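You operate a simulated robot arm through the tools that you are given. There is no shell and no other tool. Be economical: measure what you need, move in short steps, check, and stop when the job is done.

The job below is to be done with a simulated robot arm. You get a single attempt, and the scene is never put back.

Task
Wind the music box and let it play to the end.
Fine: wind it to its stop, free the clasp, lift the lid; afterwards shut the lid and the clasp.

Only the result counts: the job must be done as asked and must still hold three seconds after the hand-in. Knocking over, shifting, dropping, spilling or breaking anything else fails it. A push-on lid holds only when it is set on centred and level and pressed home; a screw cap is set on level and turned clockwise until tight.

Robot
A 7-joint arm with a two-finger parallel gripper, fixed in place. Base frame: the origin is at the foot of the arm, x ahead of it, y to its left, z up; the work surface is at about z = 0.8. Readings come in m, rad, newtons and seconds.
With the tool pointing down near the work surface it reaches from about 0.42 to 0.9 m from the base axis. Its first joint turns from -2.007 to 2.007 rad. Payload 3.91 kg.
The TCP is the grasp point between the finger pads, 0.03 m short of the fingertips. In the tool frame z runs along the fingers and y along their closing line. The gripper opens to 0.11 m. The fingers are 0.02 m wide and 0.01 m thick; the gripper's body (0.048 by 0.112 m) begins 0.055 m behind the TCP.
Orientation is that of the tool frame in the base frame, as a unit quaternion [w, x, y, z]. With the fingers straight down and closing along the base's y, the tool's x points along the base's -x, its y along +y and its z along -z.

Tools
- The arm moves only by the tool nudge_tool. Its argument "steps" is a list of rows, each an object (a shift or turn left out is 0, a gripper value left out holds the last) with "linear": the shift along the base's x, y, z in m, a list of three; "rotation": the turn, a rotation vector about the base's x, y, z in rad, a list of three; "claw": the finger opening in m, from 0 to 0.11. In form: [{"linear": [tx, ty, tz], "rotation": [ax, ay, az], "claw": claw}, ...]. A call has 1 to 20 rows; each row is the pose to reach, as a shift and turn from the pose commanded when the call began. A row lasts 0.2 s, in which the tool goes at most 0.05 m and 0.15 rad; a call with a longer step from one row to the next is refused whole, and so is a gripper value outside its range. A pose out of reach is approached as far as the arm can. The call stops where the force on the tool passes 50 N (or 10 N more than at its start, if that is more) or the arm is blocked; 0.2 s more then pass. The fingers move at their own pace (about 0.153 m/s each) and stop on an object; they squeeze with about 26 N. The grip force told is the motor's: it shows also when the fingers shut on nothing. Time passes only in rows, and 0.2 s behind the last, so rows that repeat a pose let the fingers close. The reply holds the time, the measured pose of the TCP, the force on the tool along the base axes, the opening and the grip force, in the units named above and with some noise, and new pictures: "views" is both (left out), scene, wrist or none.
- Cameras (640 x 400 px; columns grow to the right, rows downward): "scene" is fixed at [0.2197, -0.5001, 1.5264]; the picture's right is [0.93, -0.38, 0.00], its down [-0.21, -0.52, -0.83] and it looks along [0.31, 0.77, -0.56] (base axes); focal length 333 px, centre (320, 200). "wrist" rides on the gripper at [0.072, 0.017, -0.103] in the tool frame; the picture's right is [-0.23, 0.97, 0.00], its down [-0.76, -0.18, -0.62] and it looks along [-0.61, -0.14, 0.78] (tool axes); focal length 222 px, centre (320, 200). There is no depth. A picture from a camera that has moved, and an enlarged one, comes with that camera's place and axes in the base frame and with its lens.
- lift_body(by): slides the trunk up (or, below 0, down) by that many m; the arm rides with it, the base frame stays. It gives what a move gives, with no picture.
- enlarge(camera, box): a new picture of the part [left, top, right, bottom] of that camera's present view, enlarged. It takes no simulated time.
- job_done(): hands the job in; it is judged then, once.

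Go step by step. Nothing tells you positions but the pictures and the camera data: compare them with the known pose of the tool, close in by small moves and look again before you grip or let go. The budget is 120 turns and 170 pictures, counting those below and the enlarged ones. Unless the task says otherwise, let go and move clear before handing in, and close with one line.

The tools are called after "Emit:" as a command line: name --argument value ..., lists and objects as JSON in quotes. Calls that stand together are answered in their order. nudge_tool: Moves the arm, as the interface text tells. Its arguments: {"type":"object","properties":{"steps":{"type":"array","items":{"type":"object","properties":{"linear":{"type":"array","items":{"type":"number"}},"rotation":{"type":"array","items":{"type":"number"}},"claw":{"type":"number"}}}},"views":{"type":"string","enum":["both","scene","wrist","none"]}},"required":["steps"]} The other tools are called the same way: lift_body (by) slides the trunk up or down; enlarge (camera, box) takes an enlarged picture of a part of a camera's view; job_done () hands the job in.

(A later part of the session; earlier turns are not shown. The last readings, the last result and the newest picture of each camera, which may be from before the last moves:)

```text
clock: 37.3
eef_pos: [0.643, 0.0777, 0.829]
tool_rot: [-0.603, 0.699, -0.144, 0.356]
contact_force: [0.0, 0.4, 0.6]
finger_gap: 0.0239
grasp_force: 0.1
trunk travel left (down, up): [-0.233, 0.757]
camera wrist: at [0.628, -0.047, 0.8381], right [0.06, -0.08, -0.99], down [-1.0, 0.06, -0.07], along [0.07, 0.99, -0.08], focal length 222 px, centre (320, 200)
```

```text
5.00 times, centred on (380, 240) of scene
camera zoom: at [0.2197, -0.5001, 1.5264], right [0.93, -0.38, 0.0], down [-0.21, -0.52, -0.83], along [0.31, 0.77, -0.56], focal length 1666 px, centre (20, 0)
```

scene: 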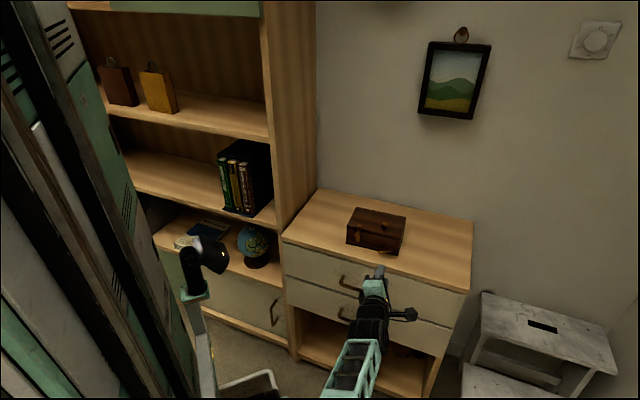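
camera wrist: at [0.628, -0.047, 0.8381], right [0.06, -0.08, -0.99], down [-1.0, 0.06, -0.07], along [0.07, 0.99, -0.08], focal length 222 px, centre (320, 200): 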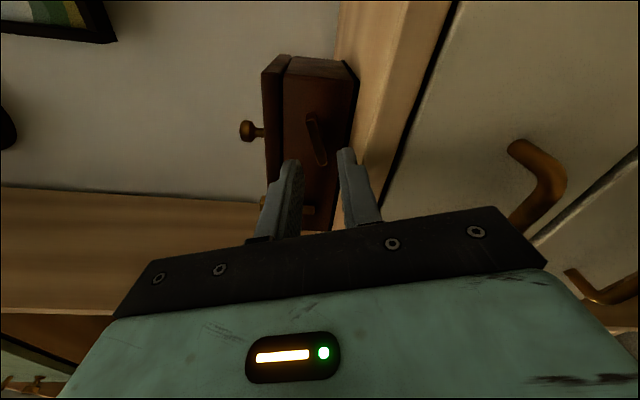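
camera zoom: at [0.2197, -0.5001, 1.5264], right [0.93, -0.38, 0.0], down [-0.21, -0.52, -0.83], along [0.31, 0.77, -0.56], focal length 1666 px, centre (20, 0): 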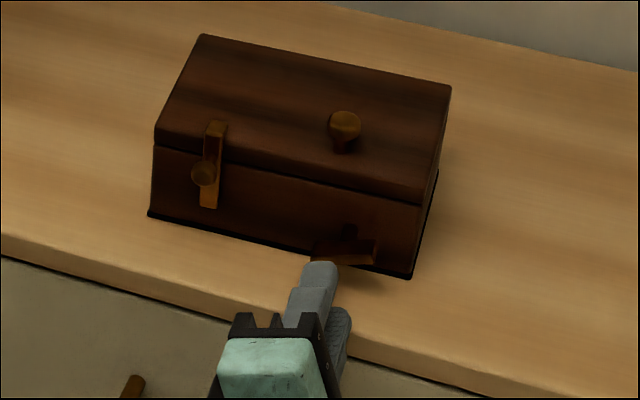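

Aligned. I'll advance 50 mm and close on the bar.

Emit:
nudge_tool --steps '[{"linear": [0.0112, 0.0123, 0]}, {"linear": [0.0224, 0.0247, 0]}, {"linear": [0.0336, 0.037, 0]}, {"linear": [0.0336, 0.037, 0], "claw": 0.0}, {"linear": [0.0336, 0.037, 0], "claw": 0.0}, {"linear": [0.0336, 0.037, 0], "claw": 0.0}]' --views "wrist"

Emit:
enlarge --camera "wrist" --box '[230, 60, 390, 220]'

```text
clock: 38.0
eef_pos: [0.663, 0.0995, 0.8244]
tool_rot: [-0.602, 0.701, -0.147, 0.353]
contact_force: [-48.0, -38.3, 17.4]
finger_gap: 0.0186
grasp_force: 0.0
trunk travel left (down, up): [-0.233, 0.757]
stopped in row 3: the force on the tool passed its limit (the readings are from after the stop); the commanded pose is now the measured one
camera wrist: at [0.6486, -0.026, 0.8345], right [0.05, -0.08, -1.0], down [-1.0, 0.06, -0.06], along [0.07, 0.99, -0.08], focal length 222 px, centre (320, 200)
```

wrist: 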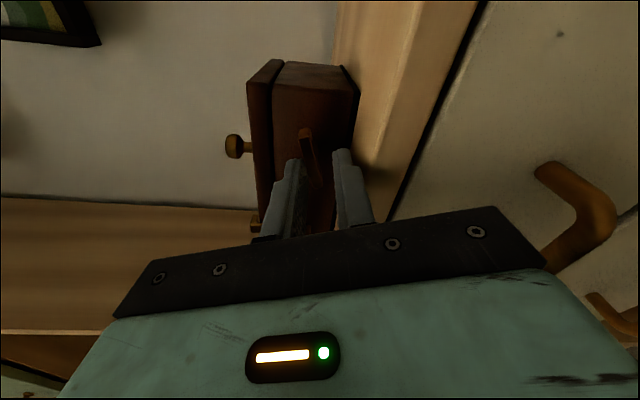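

```text
2.50 times, centred on (310, 140) of wrist
camera zoom: at [0.6486, -0.026, 0.8345], right [0.05, -0.08, -1.0], down [-1.0, 0.06, -0.06], along [0.07, 0.99, -0.08], focal length 555 px, centre (345, 350)
```

zoom: 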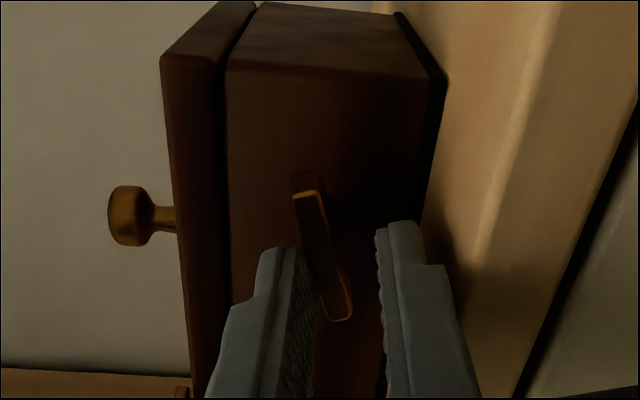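

Something resisted. I'll check whether it's the finger on the bar or the arm against the drawer.

Emit:
enlarge --camera "scene" --box '[320, 210, 460, 350]'

Emit:
enlarge --camera "scene" --box '[350, 215, 410, 275]'

```text
2.86 times, centred on (390, 280) of scene
camera zoom: at [0.2197, -0.5001, 1.5264], right [0.93, -0.38, 0.0], down [-0.21, -0.52, -0.83], along [0.31, 0.77, -0.56], focal length 952 px, centre (120, -29)
```

zoom: 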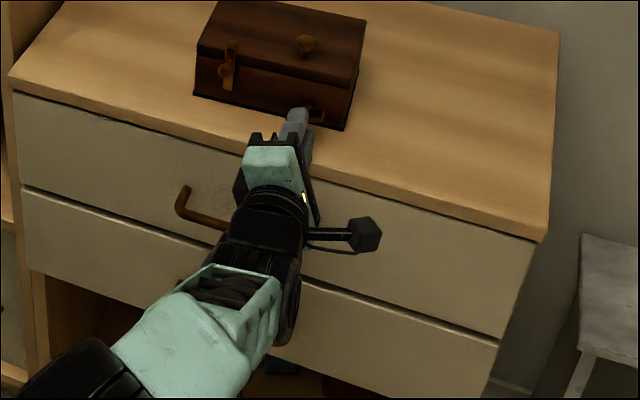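

```text
6.67 times, centred on (380, 245) of scene
camera zoom: at [0.2197, -0.5001, 1.5264], right [0.93, -0.38, 0.0], down [-0.21, -0.52, -0.83], along [0.31, 0.77, -0.56], focal length 2221 px, centre (-80, -100)
```

zoom: 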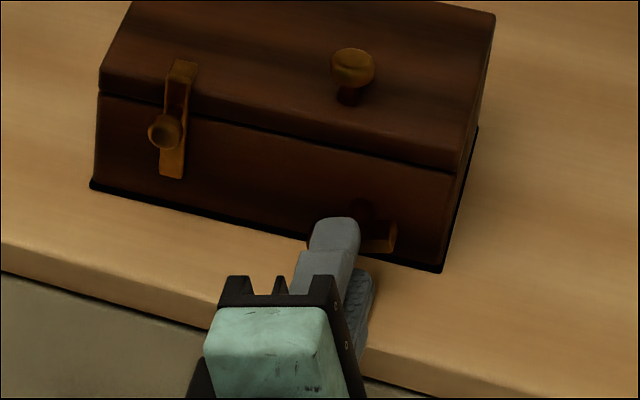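

Either the arm is close against the drawer in this flipped posture or the fingertip caught the bar. I'll retreat and roll back half a turn to the comfortable posture, where the bar can be gripped again by symmetry.

Emit:
nudge_tool --steps '[{"linear": [-0.013, -0.015, 0.004]}, {"linear": [-0.027, -0.03, 0.006]}, {"linear": [-0.04, -0.044, 0.006], "rotation": [-0.1, -0.11, 0]}, {"linear": [-0.05, -0.055, 0.006], "rotation": [-0.2, -0.22, 0]}, {"linear": [-0.05, -0.055, 0.006], "rotation": [-0.3, -0.33, 0]}, {"linear": [-0.05, -0.055, 0.006], "rotation": [-0.4, -0.44, 0]}, {"linear": [-0.05, -0.055, 0.006], "rotation": [-0.5, -0.55, 0]}, {"linear": [-0.05, -0.055, 0.006], "rotation": [-0.6, -0.66, 0]}, {"linear": [-0.05, -0.055, 0.006], "rotation": [-0.7, -0.77, 0]}, {"linear": [-0.05, -0.055, 0.006], "rotation": [-0.8, -0.88, 0]}, {"linear": [-0.05, -0.055, 0.006], "rotation": [-0.9, -0.99, 0]}, {"linear": [-0.05, -0.055, 0.006], "rotation": [-1.0, -1.1, 0]}]' --views "none"

Emit:
nudge_tool --steps '[{"rotation": [-0.1, -0.11, 0]}, {"rotation": [-0.2, -0.22, 0]}, {"rotation": [-0.3, -0.33, 0]}, {"rotation": [-0.4, -0.44, 0]}, {"rotation": [-0.5, -0.55, 0]}, {"rotation": [-0.6, -0.66, 0]}, {"rotation": [-0.7, -0.77, 0]}, {"rotation": [-0.8, -0.88, 0]}, {"rotation": [-0.9, -0.99, 0]}, {"rotation": [-1.0, -1.1, 0]}, {"rotation": [-1.08, -1.19, 0]}]'

```text
clock: 40.6
eef_pos: [0.6149, 0.0463, 0.8299]
tool_rot: [-0.195, 0.613, 0.355, 0.678]
contact_force: [-0.1, 0.3, 0.2]
finger_gap: 0.0241
grasp_force: 0.1
trunk travel left (down, up): [-0.233, 0.757]
```

```text
clock: 43.0
eef_pos: [0.6166, 0.0471, 0.8292]
tool_rot: [0.349, 0.157, 0.679, 0.626]
contact_force: [0.0, 0.2, 0.8]
finger_gap: 0.0241
grasp_force: 0.1
trunk travel left (down, up): [-0.233, 0.757]
camera wrist: at [0.4906, 0.0211, 0.8227], right [-0.06, 0.01, 1.0], down [0.16, -0.99, 0.02], along [0.99, 0.16, 0.05], focal length 222 px, centre (320, 200)
```

scene: 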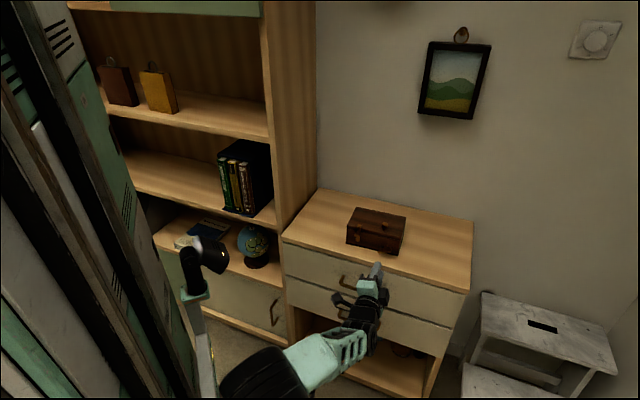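
wrist: 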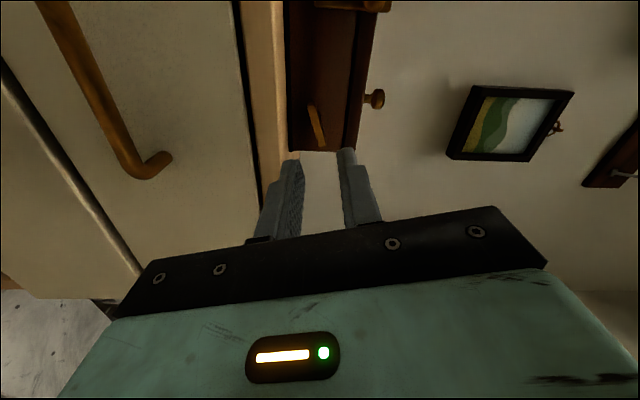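

Emit:
enlarge --camera "wrist" --box '[230, 60, 390, 220]'

Emit:
enlarge --camera "scene" --box '[340, 200, 420, 280]'

```text
2.50 times, centred on (310, 140) of wrist
camera zoom: at [0.4906, 0.0211, 0.8227], right [-0.06, 0.01, 1.0], down [0.16, -0.99, 0.02], along [0.99, 0.16, 0.05], focal length 555 px, centre (345, 350)
```

zoom: 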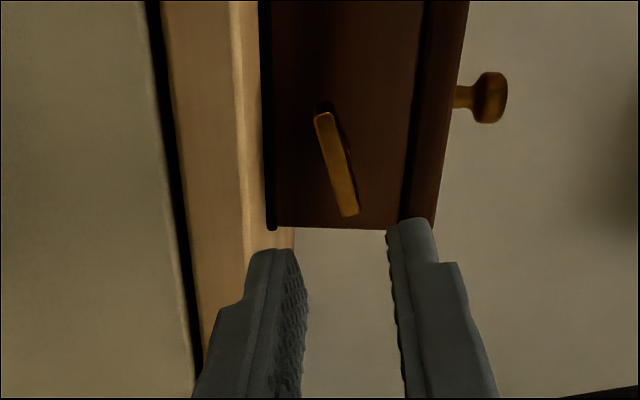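

```text
5.00 times, centred on (380, 240) of scene
camera zoom: at [0.2197, -0.5001, 1.5264], right [0.93, -0.38, 0.0], down [-0.21, -0.52, -0.83], along [0.31, 0.77, -0.56], focal length 1666 px, centre (20, 0)
```

zoom: 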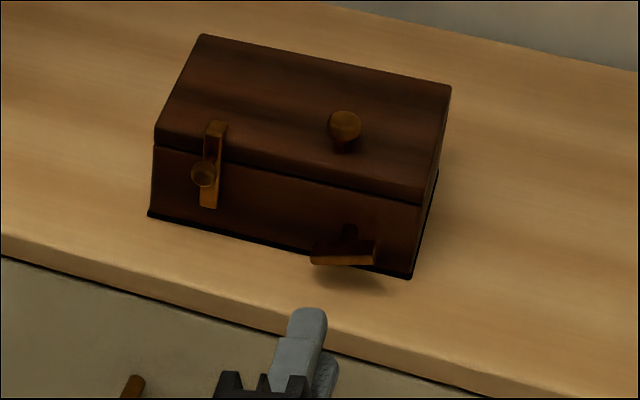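

The roll matches the bar (about -16°) and the fingers are on its axis. Advancing 89 mm and closing.

Emit:
nudge_tool --steps '[{"linear": [0.015, 0.0165, 0], "claw": 0.021}, {"linear": [0.03, 0.0331, 0]}, {"linear": [0.045, 0.0497, 0]}, {"linear": [0.06, 0.0663, 0]}, {"linear": [0.06, 0.0663, 0]}]' --views "wrist"

Emit:
enlarge --camera "wrist" --box '[230, 60, 390, 220]'

```text
clock: 44.2
eef_pos: [0.6766, 0.113, 0.8283]
tool_rot: [0.35, 0.16, 0.678, 0.626]
contact_force: [-0.4, -0.4, 0.0]
finger_gap: 0.0211
grasp_force: 0.1
trunk travel left (down, up): [-0.233, 0.757]
camera wrist: at [0.5514, 0.0875, 0.8215], right [-0.06, 0.01, 1.0], down [0.16, -0.99, 0.02], along [0.99, 0.16, 0.05], focal length 222 px, centre (320, 200)
```

wrist: 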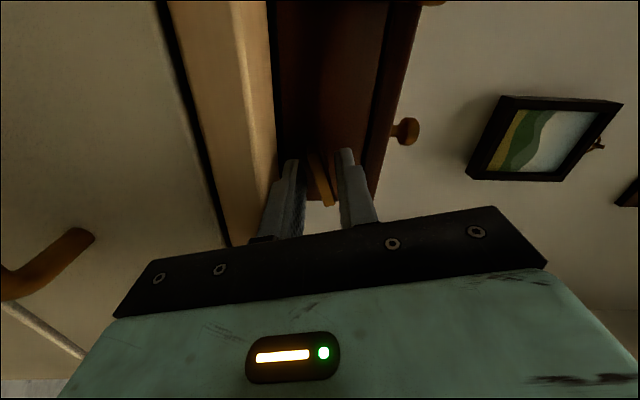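

```text
2.50 times, centred on (310, 140) of wrist
camera zoom: at [0.5514, 0.0875, 0.8215], right [-0.06, 0.01, 1.0], down [0.16, -0.99, 0.02], along [0.99, 0.16, 0.05], focal length 555 px, centre (345, 350)
```

zoom: 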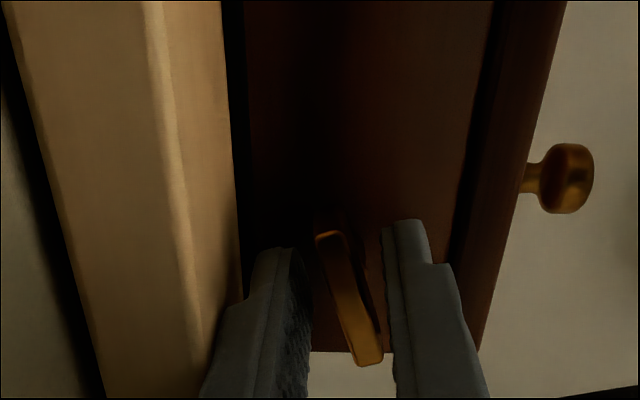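

The bar is between the fingers. Closing and testing clockwise with a small turn.

Emit:
nudge_tool --steps '[{"claw": 0.0}, {"claw": 0.0}, {"claw": 0.0}]' --views "none"

Emit:
nudge_tool --steps '[{"rotation": [0.07, 0.077, 0]}, {"rotation": [0.14, 0.155, 0]}, {"rotation": [0.21, 0.232, 0]}]' --views "wrist"

Emit:
enlarge --camera "wrist" --box '[230, 60, 390, 220]'

```text
clock: 45.0
eef_pos: [0.6773, 0.1136, 0.8301]
tool_rot: [0.35, 0.159, 0.678, 0.626]
contact_force: [2.1, 0.5, 7.9]
finger_gap: 0.0097
grasp_force: 26.0
trunk travel left (down, up): [-0.233, 0.757]
```

```text
clock: 45.8
eef_pos: [0.6762, 0.1133, 0.8293]
tool_rot: [0.25, 0.267, 0.644, 0.672]
contact_force: [5.6, 2.5, 10.7]
finger_gap: 0.0095
grasp_force: 25.9
trunk travel left (down, up): [-0.233, 0.757]
camera wrist: at [0.5523, 0.0866, 0.8458], right [0.17, -0.2, 0.96], down [0.13, -0.97, -0.22], along [0.98, 0.17, -0.14], focal length 222 px, centre (320, 200)
```

wrist: 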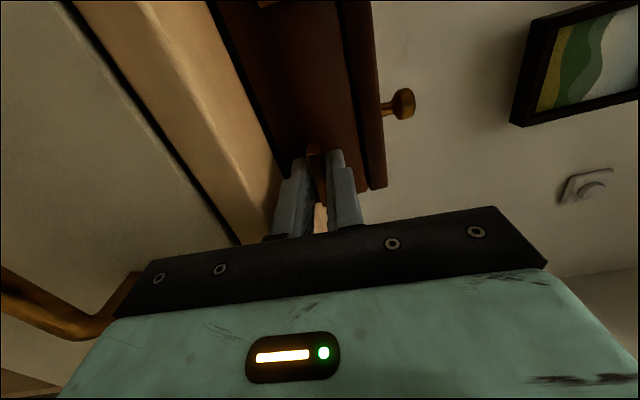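

```text
2.50 times, centred on (310, 140) of wrist
camera zoom: at [0.5523, 0.0866, 0.8458], right [0.17, -0.2, 0.96], down [0.13, -0.97, -0.22], along [0.98, 0.17, -0.14], focal length 555 px, centre (345, 350)
```

zoom: 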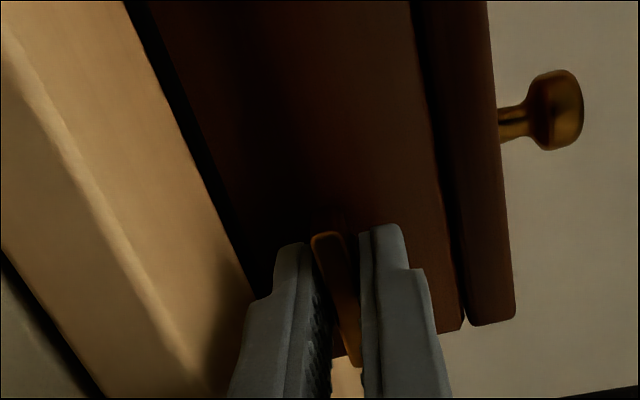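

The key turned further with the fingers, so it wasn't at the stop; total is now about 181°. Continuing to turn clockwise.

Emit:
nudge_tool --steps '[{"rotation": [0.1, 0.11, 0]}, {"rotation": [0.2, 0.221, 0]}, {"rotation": [0.3, 0.331, 0]}, {"rotation": [0.4, 0.442, 0]}, {"rotation": [0.5, 0.552, 0]}, {"rotation": [0.6, 0.663, 0]}, {"rotation": [0.7, 0.773, 0]}, {"rotation": [0.8, 0.883, 0]}, {"rotation": [0.9, 0.994, 0]}, {"rotation": [1.0, 1.104, 0]}]' --views "wrist"

```text
clock: 47.7
eef_pos: [0.6719, 0.117, 0.8392]
tool_rot: [-0.184, 0.593, 0.371, 0.69]
contact_force: [-13.2, 5.8, 17.4]
finger_gap: 0.0297
grasp_force: 26.5
trunk travel left (down, up): [-0.233, 0.757]
stopped in row 9: the force on the tool passed its limit (the readings are from after the stop); the commanded pose is now the measured one
camera wrist: at [0.5963, 0.0452, 0.9107], right [0.73, -0.68, 0.07], down [-0.38, -0.48, -0.79], along [0.57, 0.55, -0.61], focal length 222 px, centre (320, 200)
```

wrist: 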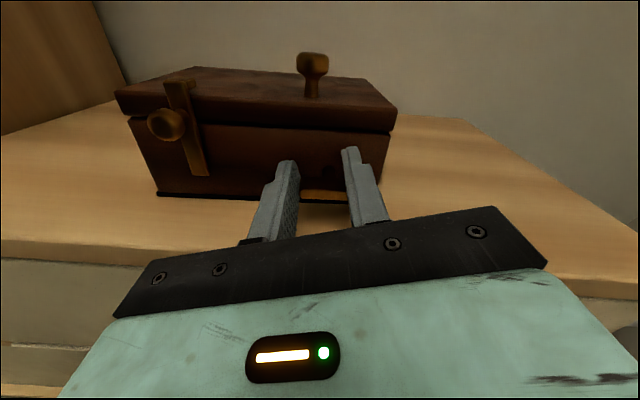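

Emit:
enlarge --camera "wrist" --box '[230, 120, 410, 240]'

Emit:
enlarge --camera "scene" --box '[350, 205, 410, 265]'

```text
3.33 times, centred on (320, 180) of wrist
camera zoom: at [0.5963, 0.0452, 0.9107], right [0.73, -0.68, 0.07], down [-0.38, -0.48, -0.79], along [0.57, 0.55, -0.61], focal length 740 px, centre (320, 267)
```

zoom: 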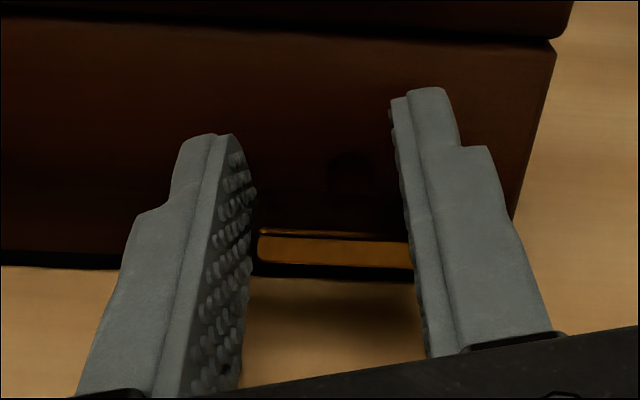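

```text
6.67 times, centred on (380, 235) of scene
camera zoom: at [0.2197, -0.5001, 1.5264], right [0.93, -0.38, 0.0], down [-0.21, -0.52, -0.83], along [0.31, 0.77, -0.56], focal length 2221 px, centre (-80, -33)
```

zoom: 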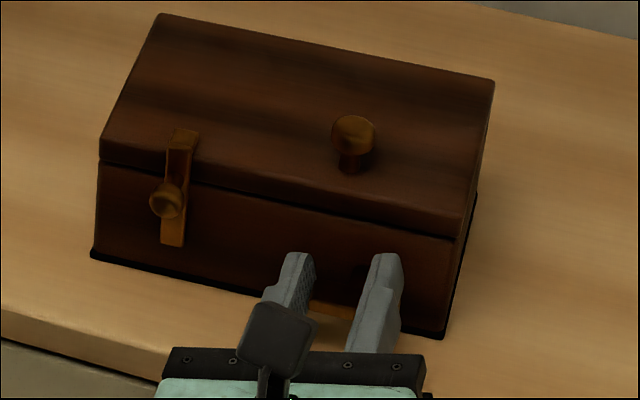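

The bar is level (about 180°) while the gripper slipped round it, the same place where it slipped the first time, so that looks like the stop. I'll open wide and back off cleanly without dragging the key.

Emit:
nudge_tool --steps '[{"claw": 0.06}, {"claw": 0.06}, {"linear": [-0.0134, -0.0148, 0]}, {"linear": [-0.0268, -0.0296, 0]}, {"linear": [-0.0402, -0.0444, 0]}, {"linear": [-0.0537, -0.0593, 0]}, {"linear": [-0.06, -0.0663, 0]}]' --views "wrist"

Emit:
enlarge --camera "scene" --box '[350, 205, 410, 265]'

Emit:
enlarge --camera "wrist" --box '[230, 60, 410, 220]'

```text
clock: 49.3
eef_pos: [0.6146, 0.049, 0.8345]
tool_rot: [-0.182, 0.599, 0.367, 0.688]
contact_force: [0.1, 0.8, 1.1]
finger_gap: 0.0598
grasp_force: 0.1
trunk travel left (down, up): [-0.233, 0.757]
camera wrist: at [0.5399, -0.0248, 0.908], right [0.72, -0.69, 0.06], down [-0.39, -0.48, -0.79], along [0.57, 0.55, -0.61], focal length 222 px, centre (320, 200)
```

wrist: 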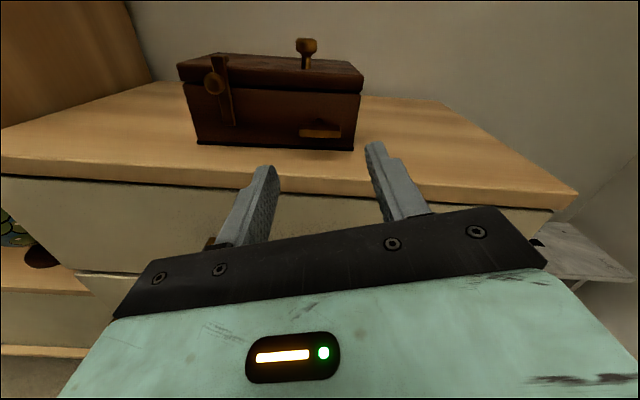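

```text
6.67 times, centred on (380, 235) of scene
camera zoom: at [0.2197, -0.5001, 1.5264], right [0.93, -0.38, 0.0], down [-0.21, -0.52, -0.83], along [0.31, 0.77, -0.56], focal length 2221 px, centre (-80, -33)
```

zoom: 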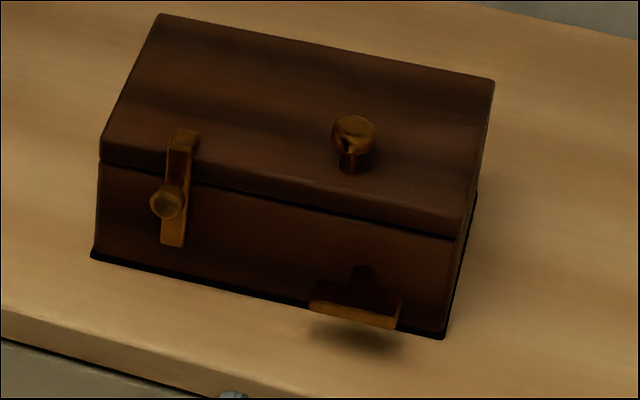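

```text
2.50 times, centred on (320, 140) of wrist
camera zoom: at [0.5399, -0.0248, 0.908], right [0.72, -0.69, 0.06], down [-0.39, -0.48, -0.79], along [0.57, 0.55, -0.61], focal length 555 px, centre (320, 350)
```

zoom: 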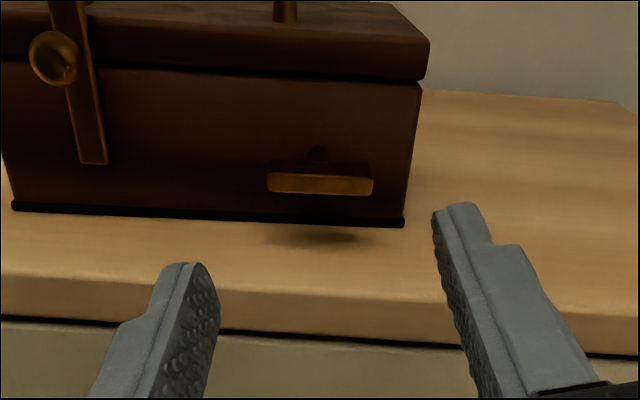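

The key bar is level and staying there, so I take it as wound to its stop. Now a closer look at the clasp.

Emit:
nudge_tool --steps '[{"linear": [-0.02, 0.018, 0.01], "rotation": [0.1, 0.11, 0]}, {"linear": [-0.04, 0.036, 0.02], "rotation": [0.2, 0.22, 0]}, {"linear": [-0.06, 0.054, 0.03], "rotation": [0.2, 0.22, 0]}, {"linear": [-0.065, 0.058, 0.03], "rotation": [0.2, 0.22, 0], "claw": 0.04}]' --views "wrist"

Emit:
enlarge --camera "wrist" --box '[230, 60, 390, 180]'

Emit:
enlarge --camera "scene" --box '[350, 210, 390, 250]'

```text
clock: 50.3
eef_pos: [0.558, 0.1052, 0.8545]
tool_rot: [-0.282, 0.649, 0.273, 0.651]
contact_force: [0.6, -0.3, -0.7]
finger_gap: 0.0403
grasp_force: 0.1
out of reach, approached as far as the arm can: row 3, 4
trunk travel left (down, up): [-0.233, 0.757]
camera wrist: at [0.4986, 0.0183, 0.9259], right [0.7, -0.67, -0.23], down [-0.56, -0.32, -0.76], along [0.44, 0.67, -0.6], focal length 222 px, centre (320, 200)
```

wrist: 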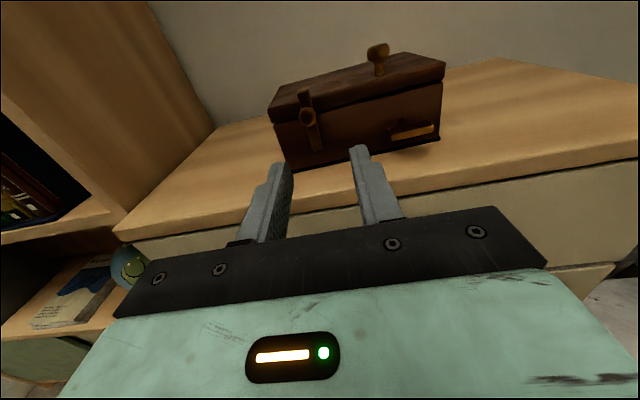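

```text
3.33 times, centred on (310, 120) of wrist
camera zoom: at [0.4986, 0.0183, 0.9259], right [0.7, -0.67, -0.23], down [-0.56, -0.32, -0.76], along [0.44, 0.67, -0.6], focal length 740 px, centre (353, 467)
```

zoom: 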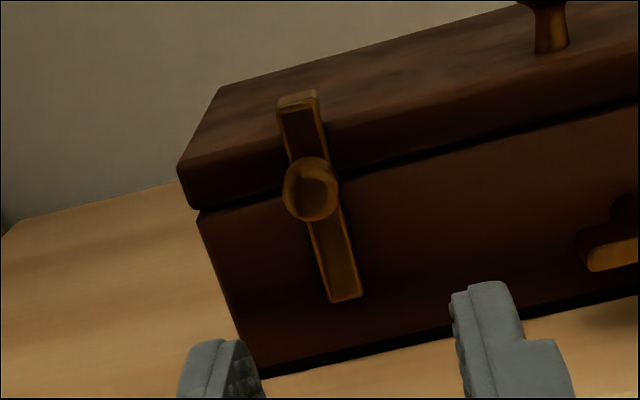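

```text
10.00 times, centred on (370, 230) of scene
camera zoom: at [0.2197, -0.5001, 1.5264], right [0.93, -0.38, 0.0], down [-0.21, -0.52, -0.83], along [0.31, 0.77, -0.56], focal length 3332 px, centre (-180, -100)
```

zoom: 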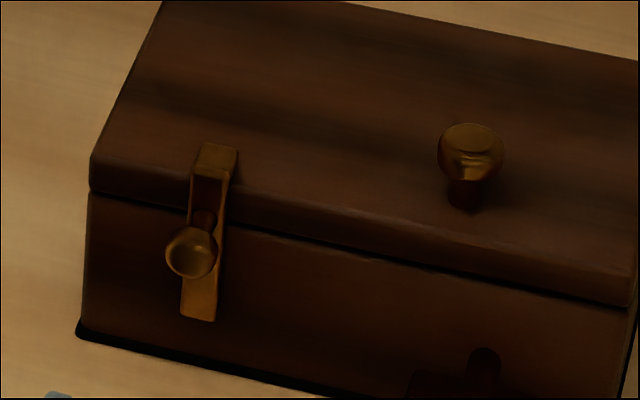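

The clasp is a bar across the seam with a knob at about (0.622, 0.188, 0.865). I'll line up with the knob, gripper horizontal, from a stand-off.

Emit:
lift_body --by 0.01

Emit:
nudge_tool --steps '[{"linear": [0.006, 0.018, 0.0]}, {"linear": [0.006, 0.018, 0.0], "claw": 0.04}]' --views "wrist"

Emit:
enlarge --camera "wrist" --box '[230, 60, 390, 180]'

Emit:
enlarge --camera "scene" --box '[340, 205, 400, 265]'

```text
clock: 50.9
eef_pos: [0.5584, 0.1064, 0.8652]
tool_rot: [-0.28, 0.649, 0.275, 0.651]
contact_force: [0.2, -1.1, 0.1]
finger_gap: 0.04
grasp_force: 0.0
trunk travel left (down, up): [-0.243, 0.747]
```

```text
clock: 51.5
eef_pos: [0.5626, 0.1227, 0.8647]
tool_rot: [-0.282, 0.649, 0.276, 0.651]
contact_force: [-0.7, 0.0, -0.1]
finger_gap: 0.0399
grasp_force: 0.0
trunk travel left (down, up): [-0.243, 0.747]
camera wrist: at [0.5042, 0.0365, 0.9371], right [0.7, -0.67, -0.23], down [-0.56, -0.32, -0.76], along [0.44, 0.67, -0.6], focal length 222 px, centre (320, 200)
```

wrist: 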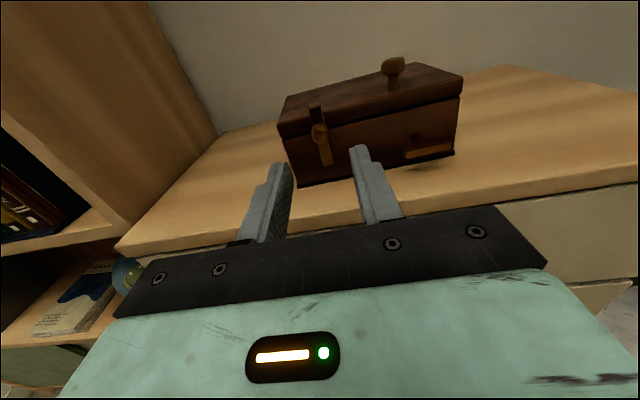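

```text
3.33 times, centred on (310, 120) of wrist
camera zoom: at [0.5042, 0.0365, 0.9371], right [0.7, -0.67, -0.23], down [-0.56, -0.32, -0.76], along [0.44, 0.67, -0.6], focal length 740 px, centre (353, 467)
```

zoom: 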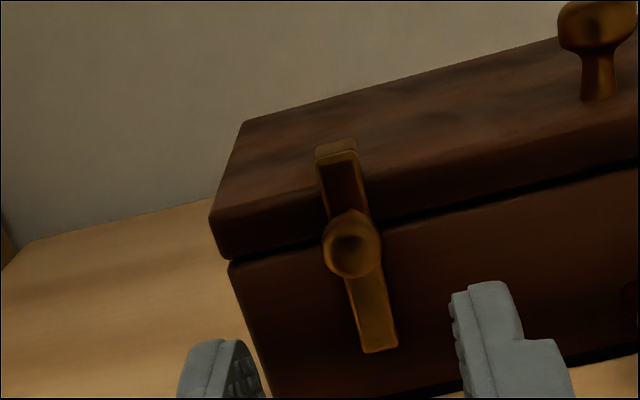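

```text
6.67 times, centred on (370, 235) of scene
camera zoom: at [0.2197, -0.5001, 1.5264], right [0.93, -0.38, 0.0], down [-0.21, -0.52, -0.83], along [0.31, 0.77, -0.56], focal length 2221 px, centre (-13, -33)
```

zoom: 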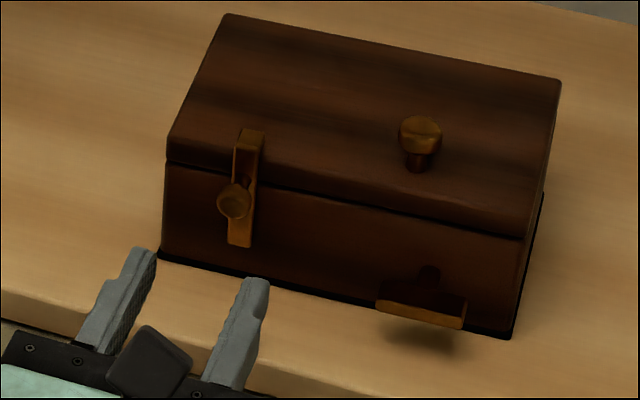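

Fingers straddle the knob's line. Advancing 66 mm and closing gently around the knob.

Emit:
nudge_tool --steps '[{"linear": [0.015, 0.016, 0]}, {"linear": [0.03, 0.032, 0]}, {"linear": [0.045, 0.0477, 0]}, {"linear": [0.045, 0.0477, 0]}]' --views "wrist"

Emit:
enlarge --camera "wrist" --box '[230, 60, 410, 200]'

Emit:
enlarge --camera "scene" --box '[340, 205, 400, 265]'

```text
clock: 52.5
eef_pos: [0.6095, 0.171, 0.8667]
tool_rot: [-0.281, 0.649, 0.274, 0.652]
contact_force: [0.0, 0.1, -0.5]
finger_gap: 0.0399
grasp_force: 0.1
trunk travel left (down, up): [-0.243, 0.747]
camera wrist: at [0.549, 0.0843, 0.9378], right [0.7, -0.67, -0.23], down [-0.56, -0.32, -0.76], along [0.44, 0.67, -0.6], focal length 222 px, centre (320, 200)
```

wrist: 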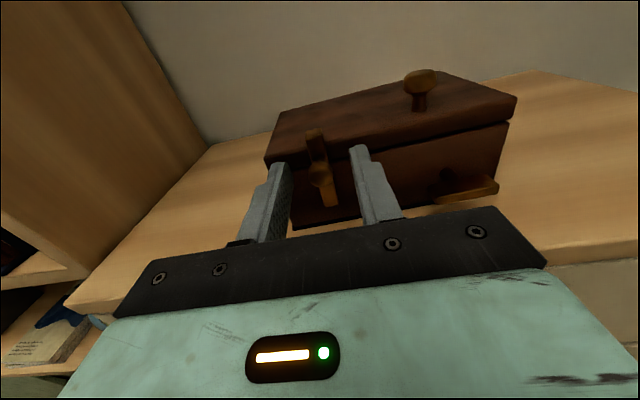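

```text
2.86 times, centred on (320, 130) of wrist
camera zoom: at [0.549, 0.0843, 0.9378], right [0.7, -0.67, -0.23], down [-0.56, -0.32, -0.76], along [0.44, 0.67, -0.6], focal length 635 px, centre (320, 400)
```

zoom: 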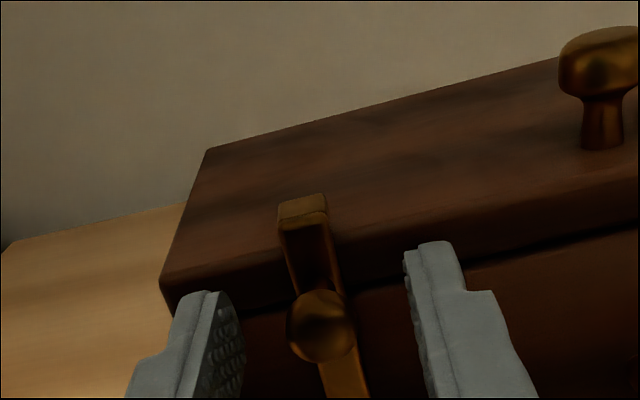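

```text
6.67 times, centred on (370, 235) of scene
camera zoom: at [0.2197, -0.5001, 1.5264], right [0.93, -0.38, 0.0], down [-0.21, -0.52, -0.83], along [0.31, 0.77, -0.56], focal length 2221 px, centre (-13, -33)
```

zoom: 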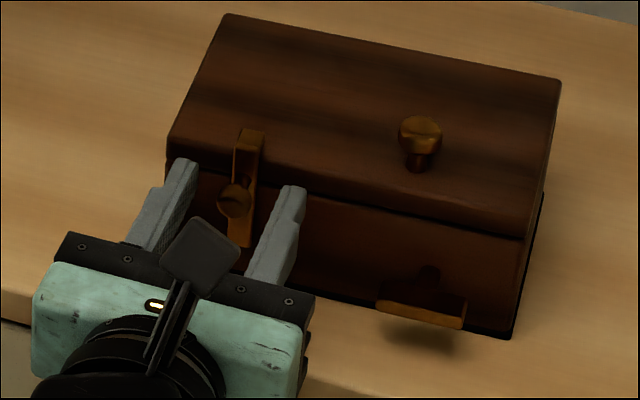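

The knob is between the fingers. Closing on it.

Emit:
nudge_tool --steps '[{"claw": 0.0}, {"claw": 0.0}, {"claw": 0.0}]' --views "wrist"

Emit:
enlarge --camera "wrist" --box '[230, 80, 410, 220]'

```text
clock: 53.3
eef_pos: [0.6084, 0.1714, 0.8663]
tool_rot: [-0.28, 0.649, 0.276, 0.651]
contact_force: [3.2, 0.4, 0.5]
finger_gap: 0.0149
grasp_force: 26.0
trunk travel left (down, up): [-0.243, 0.747]
camera wrist: at [0.549, 0.0842, 0.9377], right [0.7, -0.67, -0.23], down [-0.56, -0.32, -0.76], along [0.44, 0.67, -0.6], focal length 222 px, centre (320, 200)
```

wrist: 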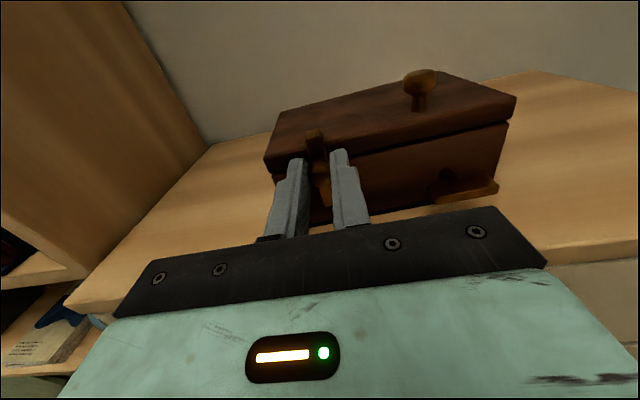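

```text
2.86 times, centred on (320, 150) of wrist
camera zoom: at [0.549, 0.0842, 0.9377], right [0.7, -0.67, -0.23], down [-0.56, -0.32, -0.76], along [0.44, 0.67, -0.6], focal length 635 px, centre (320, 343)
```

zoom: 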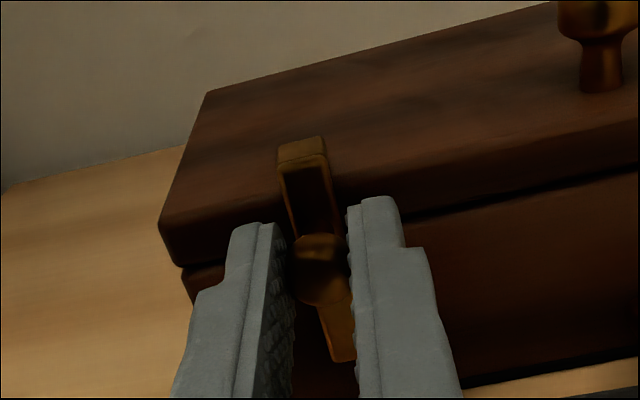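

Gripped. Testing a gentle outward pull of 5 mm.

Emit:
nudge_tool --steps '[{"linear": [-0.0017, -0.0019, 0]}, {"linear": [-0.0034, -0.0037, 0]}]' --views "none"

Emit:
enlarge --camera "wrist" --box '[230, 80, 410, 220]'

Emit:
enlarge --camera "scene" --box '[350, 205, 400, 255]'

```text
clock: 53.9
eef_pos: [0.6068, 0.167, 0.8653]
tool_rot: [-0.282, 0.648, 0.277, 0.651]
contact_force: [10.2, 9.8, 3.9]
finger_gap: 0.0149
grasp_force: 25.9
trunk travel left (down, up): [-0.243, 0.747]
```

```text
2.86 times, centred on (320, 150) of wrist
camera zoom: at [0.5462, 0.0807, 0.9368], right [0.71, -0.67, -0.23], down [-0.56, -0.32, -0.76], along [0.44, 0.67, -0.6], focal length 635 px, centre (320, 343)
```

zoom: 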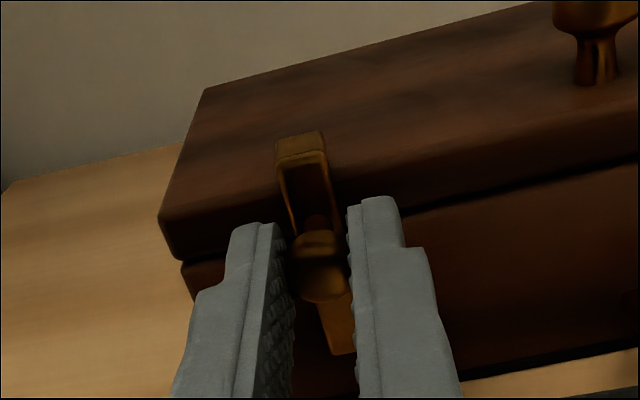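

```text
8.00 times, centred on (375, 230) of scene
camera zoom: at [0.2197, -0.5001, 1.5264], right [0.93, -0.38, 0.0], down [-0.21, -0.52, -0.83], along [0.31, 0.77, -0.56], focal length 2666 px, centre (-120, -40)
```

zoom: 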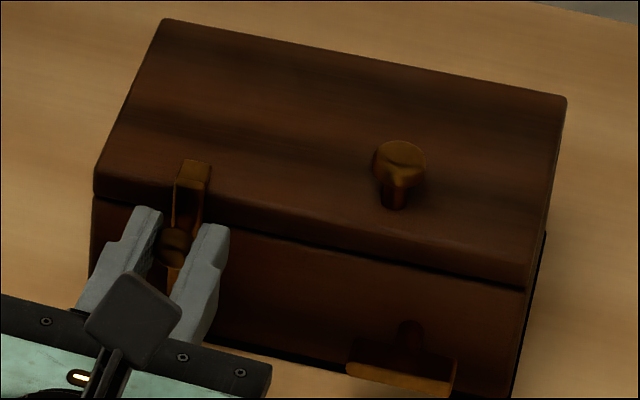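

No clear swing outward (14 N of resistance). I'll return and test small upward and downward motions.

Emit:
nudge_tool --steps '[{"linear": [0.0034, 0.0037, 0]}, {"linear": [0.0034, 0.0037, 0.003]}, {"linear": [0.0034, 0.0037, 0.005]}]' --views "none"

Emit:
enlarge --camera "wrist" --box '[230, 80, 410, 220]'

Emit:
nudge_tool --steps '[{"linear": [0, 0, -0.003]}, {"linear": [0, 0, -0.006]}, {"linear": [0, 0, -0.01]}]' --views "none"

Emit:
enlarge --camera "wrist" --box '[230, 80, 410, 220]'

```text
clock: 54.7
eef_pos: [0.6095, 0.1724, 0.8686]
tool_rot: [-0.28, 0.651, 0.275, 0.65]
contact_force: [-7.0, -1.4, -0.2]
finger_gap: 0.0151
grasp_force: 25.9
trunk travel left (down, up): [-0.243, 0.747]
```

```text
2.86 times, centred on (320, 150) of wrist
camera zoom: at [0.5495, 0.0849, 0.9397], right [0.7, -0.67, -0.23], down [-0.56, -0.32, -0.76], along [0.43, 0.67, -0.6], focal length 635 px, centre (320, 343)
```

zoom: 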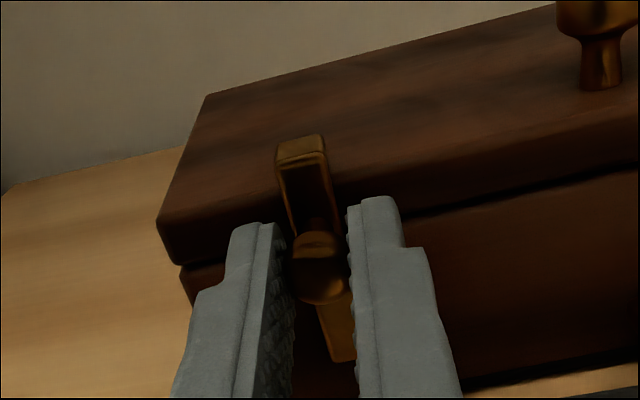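

```text
clock: 55.5
eef_pos: [0.6098, 0.1718, 0.8651]
tool_rot: [-0.282, 0.645, 0.275, 0.655]
contact_force: [-7.3, -4.7, 20.0]
finger_gap: 0.0152
grasp_force: 26.2
trunk travel left (down, up): [-0.243, 0.747]
```

```text
2.86 times, centred on (320, 150) of wrist
camera zoom: at [0.549, 0.0838, 0.9351], right [0.71, -0.67, -0.23], down [-0.55, -0.32, -0.77], along [0.44, 0.67, -0.59], focal length 635 px, centre (320, 343)
```

zoom: 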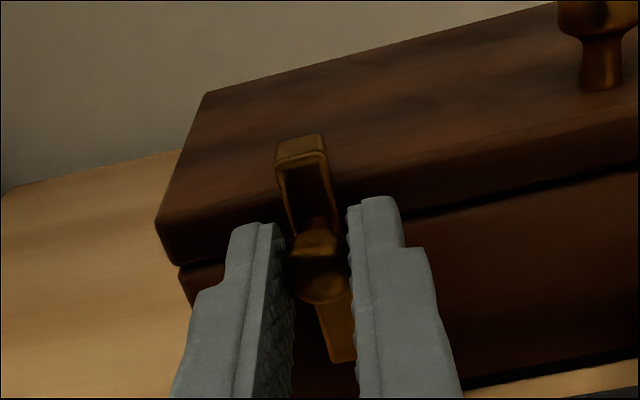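

Down is blocked, while up showed almost no force. I'll try a larger upward motion.

Emit:
nudge_tool --steps '[{"linear": [0, 0, 0.004]}, {"linear": [0, 0, 0.008]}, {"linear": [0, 0, 0.012]}, {"linear": [0, 0, 0.016]}, {"linear": [0, 0, 0.016]}]' --views "none"

Emit:
enlarge --camera "wrist" --box '[230, 80, 410, 220]'

Emit:
enlarge --camera "scene" --box '[350, 205, 400, 255]'

```text
clock: 56.7
eef_pos: [0.6094, 0.1702, 0.875]
tool_rot: [-0.282, 0.65, 0.276, 0.65]
contact_force: [4.6, 0.6, -9.4]
finger_gap: 0.0149
grasp_force: 26.3
trunk travel left (down, up): [-0.243, 0.747]
```

```text
2.86 times, centred on (320, 150) of wrist
camera zoom: at [0.5502, 0.0841, 0.947], right [0.7, -0.67, -0.23], down [-0.56, -0.32, -0.76], along [0.44, 0.67, -0.6], focal length 635 px, centre (320, 343)
```

zoom: 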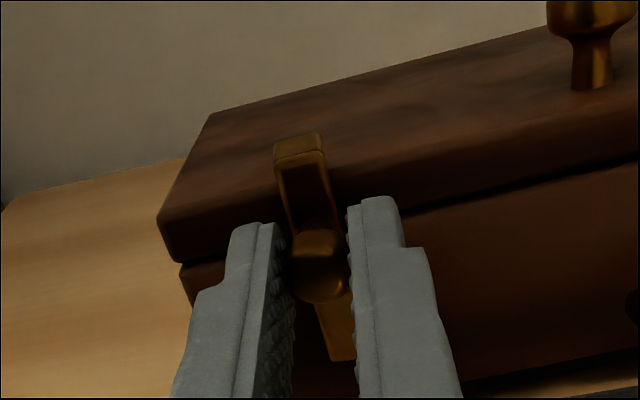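

```text
8.00 times, centred on (375, 230) of scene
camera zoom: at [0.2197, -0.5001, 1.5264], right [0.93, -0.38, 0.0], down [-0.21, -0.52, -0.83], along [0.31, 0.77, -0.56], focal length 2666 px, centre (-120, -40)
```

zoom: 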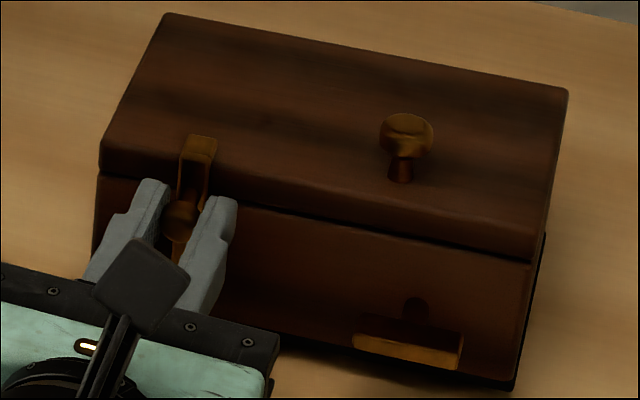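

That lifted the front of the whole box, so sliding up isn't the motion. Lowering it back right away.

Emit:
nudge_tool --steps '[{"linear": [0, 0, -0.004]}, {"linear": [0, 0, -0.007]}, {"linear": [0, 0, -0.009]}, {"linear": [0, 0, -0.01]}]' --views "none"

Emit:
enlarge --camera "scene" --box '[350, 205, 400, 255]'

```text
clock: 57.7
eef_pos: [0.6099, 0.1717, 0.8676]
tool_rot: [-0.282, 0.649, 0.277, 0.651]
contact_force: [-8.6, -0.7, -5.5]
finger_gap: 0.015
grasp_force: 25.8
trunk travel left (down, up): [-0.243, 0.747]
```

```text
8.00 times, centred on (375, 230) of scene
camera zoom: at [0.2197, -0.5001, 1.5264], right [0.93, -0.38, 0.0], down [-0.21, -0.52, -0.83], along [0.31, 0.77, -0.56], focal length 2666 px, centre (-120, -40)
```

zoom: 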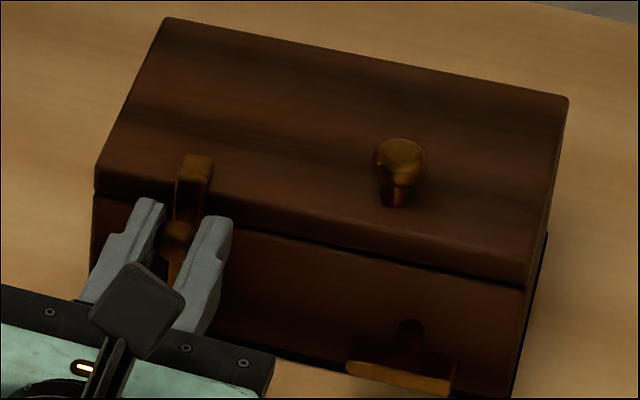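

Nearly level again. Now testing a small sideways motion of the knob, first toward the box's right.

Emit:
nudge_tool --steps '[{"linear": [0, 0, -0.0015]}, {"linear": [0.0015, -0.0013, -0.0015]}, {"linear": [0.003, -0.0027, -0.0015]}, {"linear": [0.0037, -0.0034, -0.0015]}]' --views "none"

Emit:
enlarge --camera "scene" --box '[350, 205, 400, 255]'

Emit:
nudge_tool --steps '[{"linear": [-0.002, 0.0018, 0]}, {"linear": [-0.0037, 0.0034, 0]}, {"linear": [-0.0055, 0.005, 0]}, {"linear": [-0.0074, 0.0068, 0]}]' --views "none"

Emit:
enlarge --camera "scene" --box '[350, 205, 400, 255]'

```text
clock: 58.7
eef_pos: [0.612, 0.1696, 0.8652]
tool_rot: [-0.282, 0.648, 0.276, 0.651]
contact_force: [-11.0, 3.1, 0.2]
finger_gap: 0.0148
grasp_force: 26.4
trunk travel left (down, up): [-0.243, 0.747]
```

```text
8.00 times, centred on (375, 230) of scene
camera zoom: at [0.2197, -0.5001, 1.5264], right [0.93, -0.38, 0.0], down [-0.21, -0.52, -0.83], along [0.31, 0.77, -0.56], focal length 2666 px, centre (-120, -40)
```

zoom: 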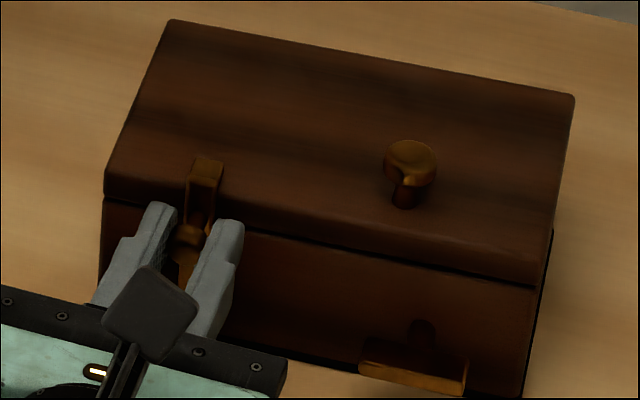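

```text
clock: 59.7
eef_pos: [0.6065, 0.1733, 0.8652]
tool_rot: [-0.28, 0.649, 0.272, 0.653]
contact_force: [8.9, -15.8, 13.3]
finger_gap: 0.0147
grasp_force: 25.9
trunk travel left (down, up): [-0.243, 0.747]
```

```text
8.00 times, centred on (375, 230) of scene
camera zoom: at [0.2197, -0.5001, 1.5264], right [0.93, -0.38, 0.0], down [-0.21, -0.52, -0.83], along [0.31, 0.77, -0.56], focal length 2666 px, centre (-120, -40)
```

zoom: 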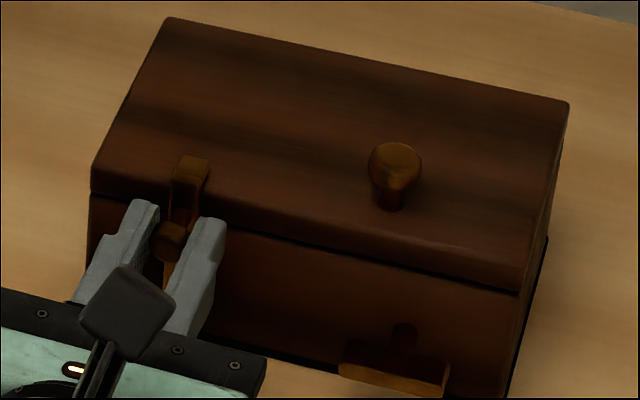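

Sideways just slides the box. I'll re-centre it, then try a more deliberate outward pull of 12 mm while watching closely.

Emit:
nudge_tool --steps '[{"linear": [0.0015, -0.0014, 0]}, {"linear": [0.0035, -0.0032, 0.001]}]' --views "none"

Emit:
nudge_tool --steps '[{"linear": [-0.002, -0.0022, 0]}, {"linear": [-0.004, -0.0044, 0]}, {"linear": [-0.006, -0.0067, -0.0005]}, {"linear": [-0.008, -0.0089, -0.001]}]' --views "none"

Emit:
enlarge --camera "wrist" --box '[230, 80, 410, 220]'

Emit:
enlarge --camera "scene" --box '[350, 205, 400, 255]'

```text
clock: 60.3
eef_pos: [0.6082, 0.1719, 0.8652]
tool_rot: [-0.283, 0.648, 0.278, 0.651]
contact_force: [-5.8, -9.0, 14.5]
finger_gap: 0.0151
grasp_force: 25.5
trunk travel left (down, up): [-0.243, 0.747]
```

```text
clock: 61.3
eef_pos: [0.6024, 0.162, 0.8626]
tool_rot: [-0.281, 0.65, 0.275, 0.65]
contact_force: [5.1, 7.3, -1.3]
finger_gap: 0.0152
grasp_force: 26.0
trunk travel left (down, up): [-0.243, 0.747]
```

```text
2.86 times, centred on (320, 150) of wrist
camera zoom: at [0.5421, 0.0762, 0.9336], right [0.7, -0.67, -0.23], down [-0.56, -0.32, -0.76], along [0.44, 0.67, -0.6], focal length 635 px, centre (320, 343)
```

zoom: 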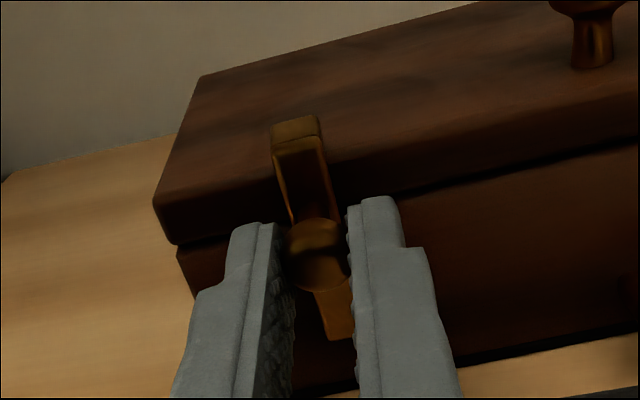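

```text
8.00 times, centred on (375, 230) of scene
camera zoom: at [0.2197, -0.5001, 1.5264], right [0.93, -0.38, 0.0], down [-0.21, -0.52, -0.83], along [0.31, 0.77, -0.56], focal length 2666 px, centre (-120, -40)
```

zoom: 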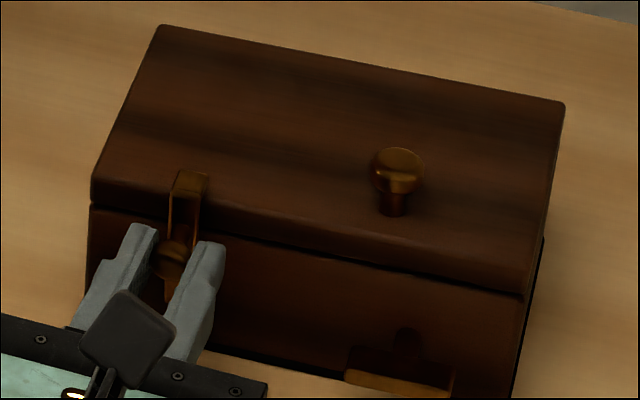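

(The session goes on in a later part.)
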